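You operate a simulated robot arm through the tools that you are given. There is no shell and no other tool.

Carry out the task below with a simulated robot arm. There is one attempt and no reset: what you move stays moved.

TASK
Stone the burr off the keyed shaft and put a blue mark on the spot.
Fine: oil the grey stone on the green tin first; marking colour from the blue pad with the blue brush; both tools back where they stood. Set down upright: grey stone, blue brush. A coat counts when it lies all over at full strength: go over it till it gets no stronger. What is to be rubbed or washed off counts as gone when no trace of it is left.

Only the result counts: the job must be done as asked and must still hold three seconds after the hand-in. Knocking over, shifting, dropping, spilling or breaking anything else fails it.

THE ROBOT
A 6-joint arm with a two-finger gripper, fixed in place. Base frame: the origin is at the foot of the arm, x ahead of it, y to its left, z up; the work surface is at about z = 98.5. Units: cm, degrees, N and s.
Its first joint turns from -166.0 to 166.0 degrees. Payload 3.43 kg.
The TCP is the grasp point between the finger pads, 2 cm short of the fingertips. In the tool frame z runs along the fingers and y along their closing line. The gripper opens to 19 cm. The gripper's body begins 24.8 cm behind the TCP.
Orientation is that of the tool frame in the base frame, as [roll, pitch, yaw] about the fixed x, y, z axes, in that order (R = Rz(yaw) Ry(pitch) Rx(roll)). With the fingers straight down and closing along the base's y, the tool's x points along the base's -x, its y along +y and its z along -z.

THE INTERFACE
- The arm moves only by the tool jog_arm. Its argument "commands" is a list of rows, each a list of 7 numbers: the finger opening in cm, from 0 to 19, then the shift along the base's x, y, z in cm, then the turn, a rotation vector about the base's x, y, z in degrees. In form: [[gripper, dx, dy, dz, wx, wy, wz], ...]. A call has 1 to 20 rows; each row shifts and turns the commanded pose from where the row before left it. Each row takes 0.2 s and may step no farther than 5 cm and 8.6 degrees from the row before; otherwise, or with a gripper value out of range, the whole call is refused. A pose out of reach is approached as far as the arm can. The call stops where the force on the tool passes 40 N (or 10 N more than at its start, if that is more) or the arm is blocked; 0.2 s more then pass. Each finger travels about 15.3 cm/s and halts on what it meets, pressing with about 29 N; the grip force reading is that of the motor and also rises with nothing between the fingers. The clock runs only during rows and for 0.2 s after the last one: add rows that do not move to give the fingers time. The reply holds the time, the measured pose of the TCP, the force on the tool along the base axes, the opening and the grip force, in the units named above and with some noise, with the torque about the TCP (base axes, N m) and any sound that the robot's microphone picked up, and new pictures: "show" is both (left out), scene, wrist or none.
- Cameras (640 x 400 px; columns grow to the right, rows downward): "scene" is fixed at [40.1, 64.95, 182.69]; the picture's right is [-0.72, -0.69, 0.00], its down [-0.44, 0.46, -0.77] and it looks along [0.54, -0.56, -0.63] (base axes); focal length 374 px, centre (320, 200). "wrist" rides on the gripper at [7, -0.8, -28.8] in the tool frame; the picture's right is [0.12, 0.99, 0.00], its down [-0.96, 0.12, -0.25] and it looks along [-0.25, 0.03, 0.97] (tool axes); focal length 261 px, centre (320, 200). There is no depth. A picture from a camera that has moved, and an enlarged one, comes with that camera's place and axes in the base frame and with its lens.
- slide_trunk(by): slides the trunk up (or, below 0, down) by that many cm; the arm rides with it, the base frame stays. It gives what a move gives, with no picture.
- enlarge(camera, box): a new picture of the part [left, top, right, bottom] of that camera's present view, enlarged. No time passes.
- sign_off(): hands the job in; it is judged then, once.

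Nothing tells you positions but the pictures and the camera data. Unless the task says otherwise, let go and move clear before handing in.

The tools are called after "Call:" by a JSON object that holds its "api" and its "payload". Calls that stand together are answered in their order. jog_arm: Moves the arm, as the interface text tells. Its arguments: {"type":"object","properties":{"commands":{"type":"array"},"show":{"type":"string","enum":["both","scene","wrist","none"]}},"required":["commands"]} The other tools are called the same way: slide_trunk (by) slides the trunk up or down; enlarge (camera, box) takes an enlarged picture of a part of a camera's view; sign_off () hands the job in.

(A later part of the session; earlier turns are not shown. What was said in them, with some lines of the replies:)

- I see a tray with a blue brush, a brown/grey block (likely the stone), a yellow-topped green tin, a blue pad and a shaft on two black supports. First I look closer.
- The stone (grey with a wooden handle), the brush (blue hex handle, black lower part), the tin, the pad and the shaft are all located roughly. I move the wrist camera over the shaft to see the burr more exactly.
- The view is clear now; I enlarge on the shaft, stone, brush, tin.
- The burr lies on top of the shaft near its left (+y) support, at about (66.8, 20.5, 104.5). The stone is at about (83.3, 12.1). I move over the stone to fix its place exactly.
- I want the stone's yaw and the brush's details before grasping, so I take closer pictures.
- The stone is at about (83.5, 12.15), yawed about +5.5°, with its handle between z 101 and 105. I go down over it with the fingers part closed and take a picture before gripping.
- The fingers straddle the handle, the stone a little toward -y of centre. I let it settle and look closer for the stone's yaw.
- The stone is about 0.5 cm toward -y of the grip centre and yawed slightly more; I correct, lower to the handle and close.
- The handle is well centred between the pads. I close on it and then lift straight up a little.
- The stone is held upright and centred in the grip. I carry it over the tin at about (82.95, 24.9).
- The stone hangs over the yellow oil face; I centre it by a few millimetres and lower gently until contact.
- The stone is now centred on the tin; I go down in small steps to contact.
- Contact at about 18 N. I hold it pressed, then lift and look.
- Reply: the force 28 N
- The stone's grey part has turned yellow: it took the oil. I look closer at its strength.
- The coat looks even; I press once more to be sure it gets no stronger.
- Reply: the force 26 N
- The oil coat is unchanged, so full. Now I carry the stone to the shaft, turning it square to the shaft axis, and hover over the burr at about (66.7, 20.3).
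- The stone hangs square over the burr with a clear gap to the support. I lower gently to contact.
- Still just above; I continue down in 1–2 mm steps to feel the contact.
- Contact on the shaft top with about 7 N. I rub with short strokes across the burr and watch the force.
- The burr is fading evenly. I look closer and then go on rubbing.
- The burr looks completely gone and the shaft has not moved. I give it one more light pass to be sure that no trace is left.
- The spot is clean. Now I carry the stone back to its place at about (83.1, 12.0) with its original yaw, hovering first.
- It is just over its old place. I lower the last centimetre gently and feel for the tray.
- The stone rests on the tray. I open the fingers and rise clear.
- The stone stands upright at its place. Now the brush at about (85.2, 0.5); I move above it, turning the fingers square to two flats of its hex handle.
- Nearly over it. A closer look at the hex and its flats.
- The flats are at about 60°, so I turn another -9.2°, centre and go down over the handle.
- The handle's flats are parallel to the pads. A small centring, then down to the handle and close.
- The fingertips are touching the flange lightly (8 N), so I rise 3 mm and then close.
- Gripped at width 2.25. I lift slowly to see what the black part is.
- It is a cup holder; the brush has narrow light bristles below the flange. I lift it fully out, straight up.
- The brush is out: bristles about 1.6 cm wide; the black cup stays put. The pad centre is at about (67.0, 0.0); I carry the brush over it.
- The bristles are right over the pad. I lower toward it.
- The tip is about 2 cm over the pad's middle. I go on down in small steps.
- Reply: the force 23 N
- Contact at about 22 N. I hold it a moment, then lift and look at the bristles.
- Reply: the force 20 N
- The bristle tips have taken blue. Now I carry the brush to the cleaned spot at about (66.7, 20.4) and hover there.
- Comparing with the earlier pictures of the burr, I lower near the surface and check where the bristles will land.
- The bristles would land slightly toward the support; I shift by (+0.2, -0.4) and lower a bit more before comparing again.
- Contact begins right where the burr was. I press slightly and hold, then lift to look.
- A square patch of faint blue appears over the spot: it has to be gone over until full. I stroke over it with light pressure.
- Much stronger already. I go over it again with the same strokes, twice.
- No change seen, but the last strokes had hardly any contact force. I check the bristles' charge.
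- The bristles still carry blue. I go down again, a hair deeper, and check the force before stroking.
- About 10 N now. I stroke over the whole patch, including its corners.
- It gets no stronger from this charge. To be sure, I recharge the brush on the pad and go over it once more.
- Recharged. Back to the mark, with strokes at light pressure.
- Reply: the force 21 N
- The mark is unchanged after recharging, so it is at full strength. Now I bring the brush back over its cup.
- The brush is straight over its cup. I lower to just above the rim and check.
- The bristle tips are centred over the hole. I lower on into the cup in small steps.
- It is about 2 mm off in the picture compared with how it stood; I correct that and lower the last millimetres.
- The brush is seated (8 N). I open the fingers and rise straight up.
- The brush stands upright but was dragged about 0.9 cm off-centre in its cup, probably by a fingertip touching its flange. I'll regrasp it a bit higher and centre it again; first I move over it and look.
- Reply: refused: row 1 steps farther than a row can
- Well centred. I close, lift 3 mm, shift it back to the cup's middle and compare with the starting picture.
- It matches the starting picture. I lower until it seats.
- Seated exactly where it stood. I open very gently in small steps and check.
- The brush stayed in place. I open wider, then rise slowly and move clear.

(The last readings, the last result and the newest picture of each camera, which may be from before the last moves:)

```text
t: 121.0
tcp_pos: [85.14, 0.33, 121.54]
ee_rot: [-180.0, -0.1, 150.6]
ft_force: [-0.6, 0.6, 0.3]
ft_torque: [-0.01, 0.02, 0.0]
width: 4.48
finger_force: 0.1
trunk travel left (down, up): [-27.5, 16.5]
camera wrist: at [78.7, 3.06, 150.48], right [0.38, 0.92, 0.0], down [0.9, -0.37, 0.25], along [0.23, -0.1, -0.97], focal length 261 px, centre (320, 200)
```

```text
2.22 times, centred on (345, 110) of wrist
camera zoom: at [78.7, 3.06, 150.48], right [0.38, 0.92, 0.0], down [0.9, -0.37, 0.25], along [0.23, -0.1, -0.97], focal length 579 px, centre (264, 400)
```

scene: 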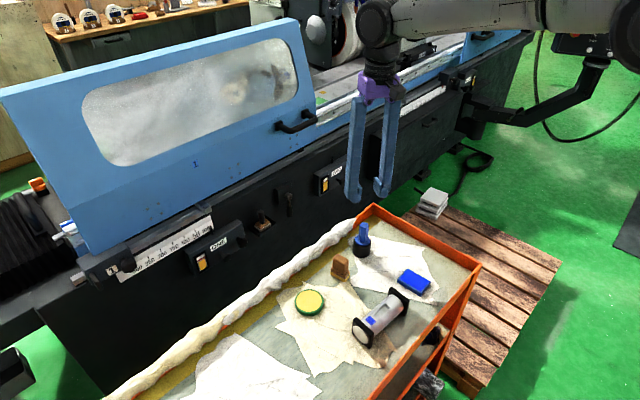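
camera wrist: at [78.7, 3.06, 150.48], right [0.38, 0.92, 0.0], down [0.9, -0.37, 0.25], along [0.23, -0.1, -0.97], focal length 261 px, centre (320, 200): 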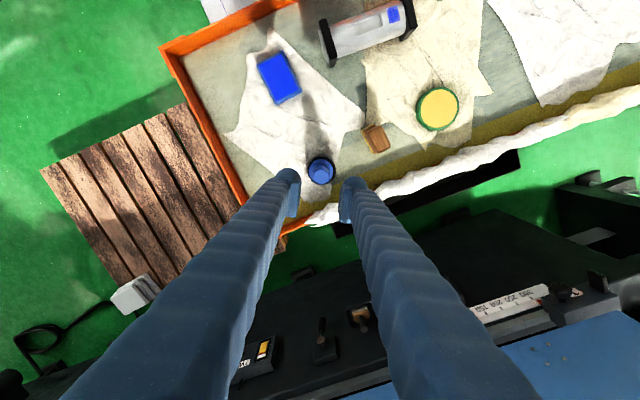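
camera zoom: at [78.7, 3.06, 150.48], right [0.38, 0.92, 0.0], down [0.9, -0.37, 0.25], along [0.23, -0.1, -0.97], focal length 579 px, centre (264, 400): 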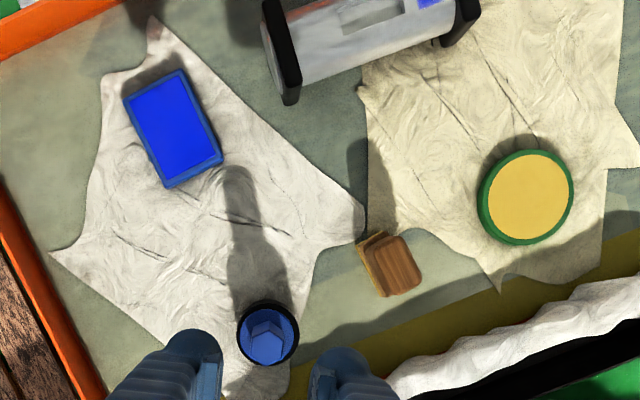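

The brush is back as it stood. I move clear and take a last look at the mark and everything from above.

Call:
{"api": "jog_arm", "payload": {"commands": [[8, -1.3, 3.2, 0.5, 0, 0, 5], [8, -1.3, 3.2, 0.5, 0, 0, 5], [8, -1.3, 3.2, 0.5, 0, 0, 5], [8, -1.3, 3.2, 0.5, 0, 0, 5], [8, -1.3, 3.2, 0.5, 0, 0, 5], [8, -1.3, 3.2, 0.5, 0, 0, 4.4], [8, 0, 0, 0, 0, 0, 0]]}}

Call:
{"api": "enlarge", "payload": {"camera": "wrist", "box": [270, 80, 370, 160]}}

Call:
{"api": "enlarge", "payload": {"camera": "scene", "box": [270, 200, 490, 370]}}

```text
t: 122.6
tcp_pos: [77.36, 19.51, 124.86]
ee_rot: [179.9, -0.1, -179.9]
ft_force: [0.4, 0.8, -0.5]
ft_torque: [-0.03, 0.03, -0.01]
width: 7.99
finger_force: 0.1
trunk travel left (down, up): [-27.5, 16.5]
camera wrist: at [70.47, 18.79, 153.59], right [-0.12, 0.99, 0.0], down [0.96, 0.12, 0.25], along [0.24, 0.03, -0.97], focal length 261 px, centre (320, 200)
```

scene: 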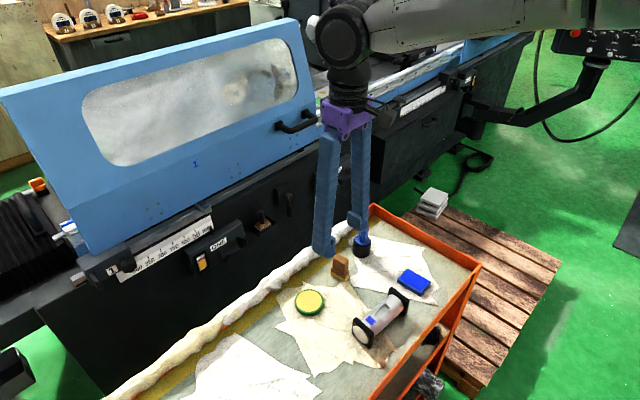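
wrist: 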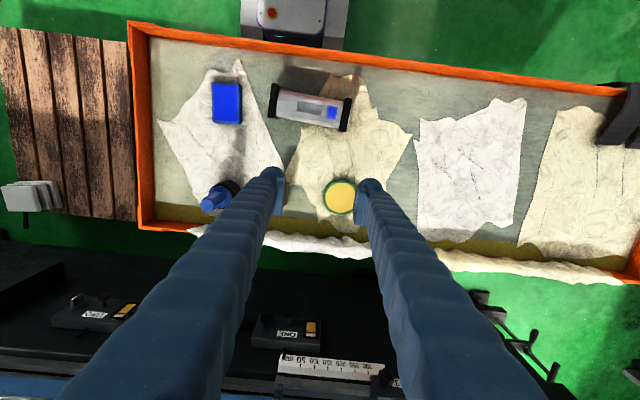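

```text
5.00 times, centred on (320, 120) of wrist
camera zoom: at [70.47, 18.79, 153.59], right [-0.12, 0.99, 0.0], down [0.96, 0.12, 0.25], along [0.24, 0.03, -0.97], focal length 1303 px, centre (320, 600)
```

zoom: 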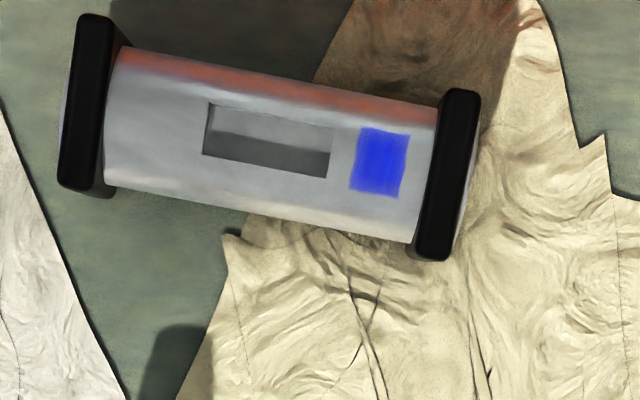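

```text
2.35 times, centred on (380, 285) of scene
camera zoom: at [40.1, 64.95, 182.69], right [-0.72, -0.69, 0.0], down [-0.44, 0.46, -0.77], along [0.54, -0.56, -0.63], focal length 881 px, centre (179, 0)
```

zoom: 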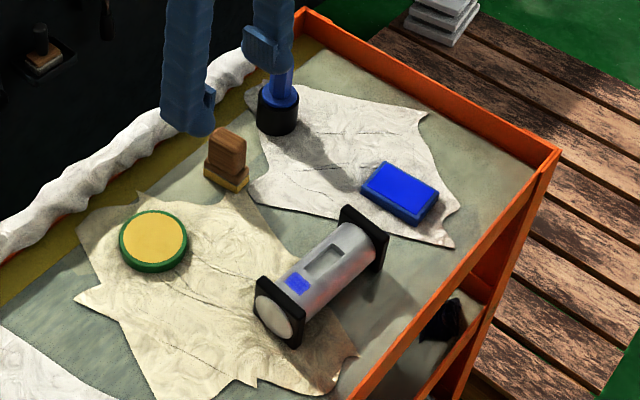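

The burr is gone and an even, full blue mark lies on the spot. The stone and the brush stand upright in their places and nothing else has moved. The gripper is empty and clear, so I hand in.

Call:
{"api": "sign_off", "payload": {}}

```text
The job is handed in.
```

The burr is off the keyed shaft, and a blue mark now lies on the spot. I've handed the job in; no verdict has come back.

- **Oiling:** I pressed the stone twice on the green tin. Its colour did not change after the second press, so I took the coat as full.
- **Burr:** The close-up pictures show no trace of it left, even after an extra pass to make sure.
- **Mark:** I went over it until it got no stronger, then recharged the brush on the blue pad and went over it once more with no further change.
- **Tools:** The stone and the brush are both upright where they started. On the first release, the brush was dragged about 0.9 cm off-centre in its cup. I regrasped it and set it back, and it now matches the starting picture.
- **Everything else:** The shaft, tin, pad and cup look unmoved in the pictures. The gripper is empty and clear.
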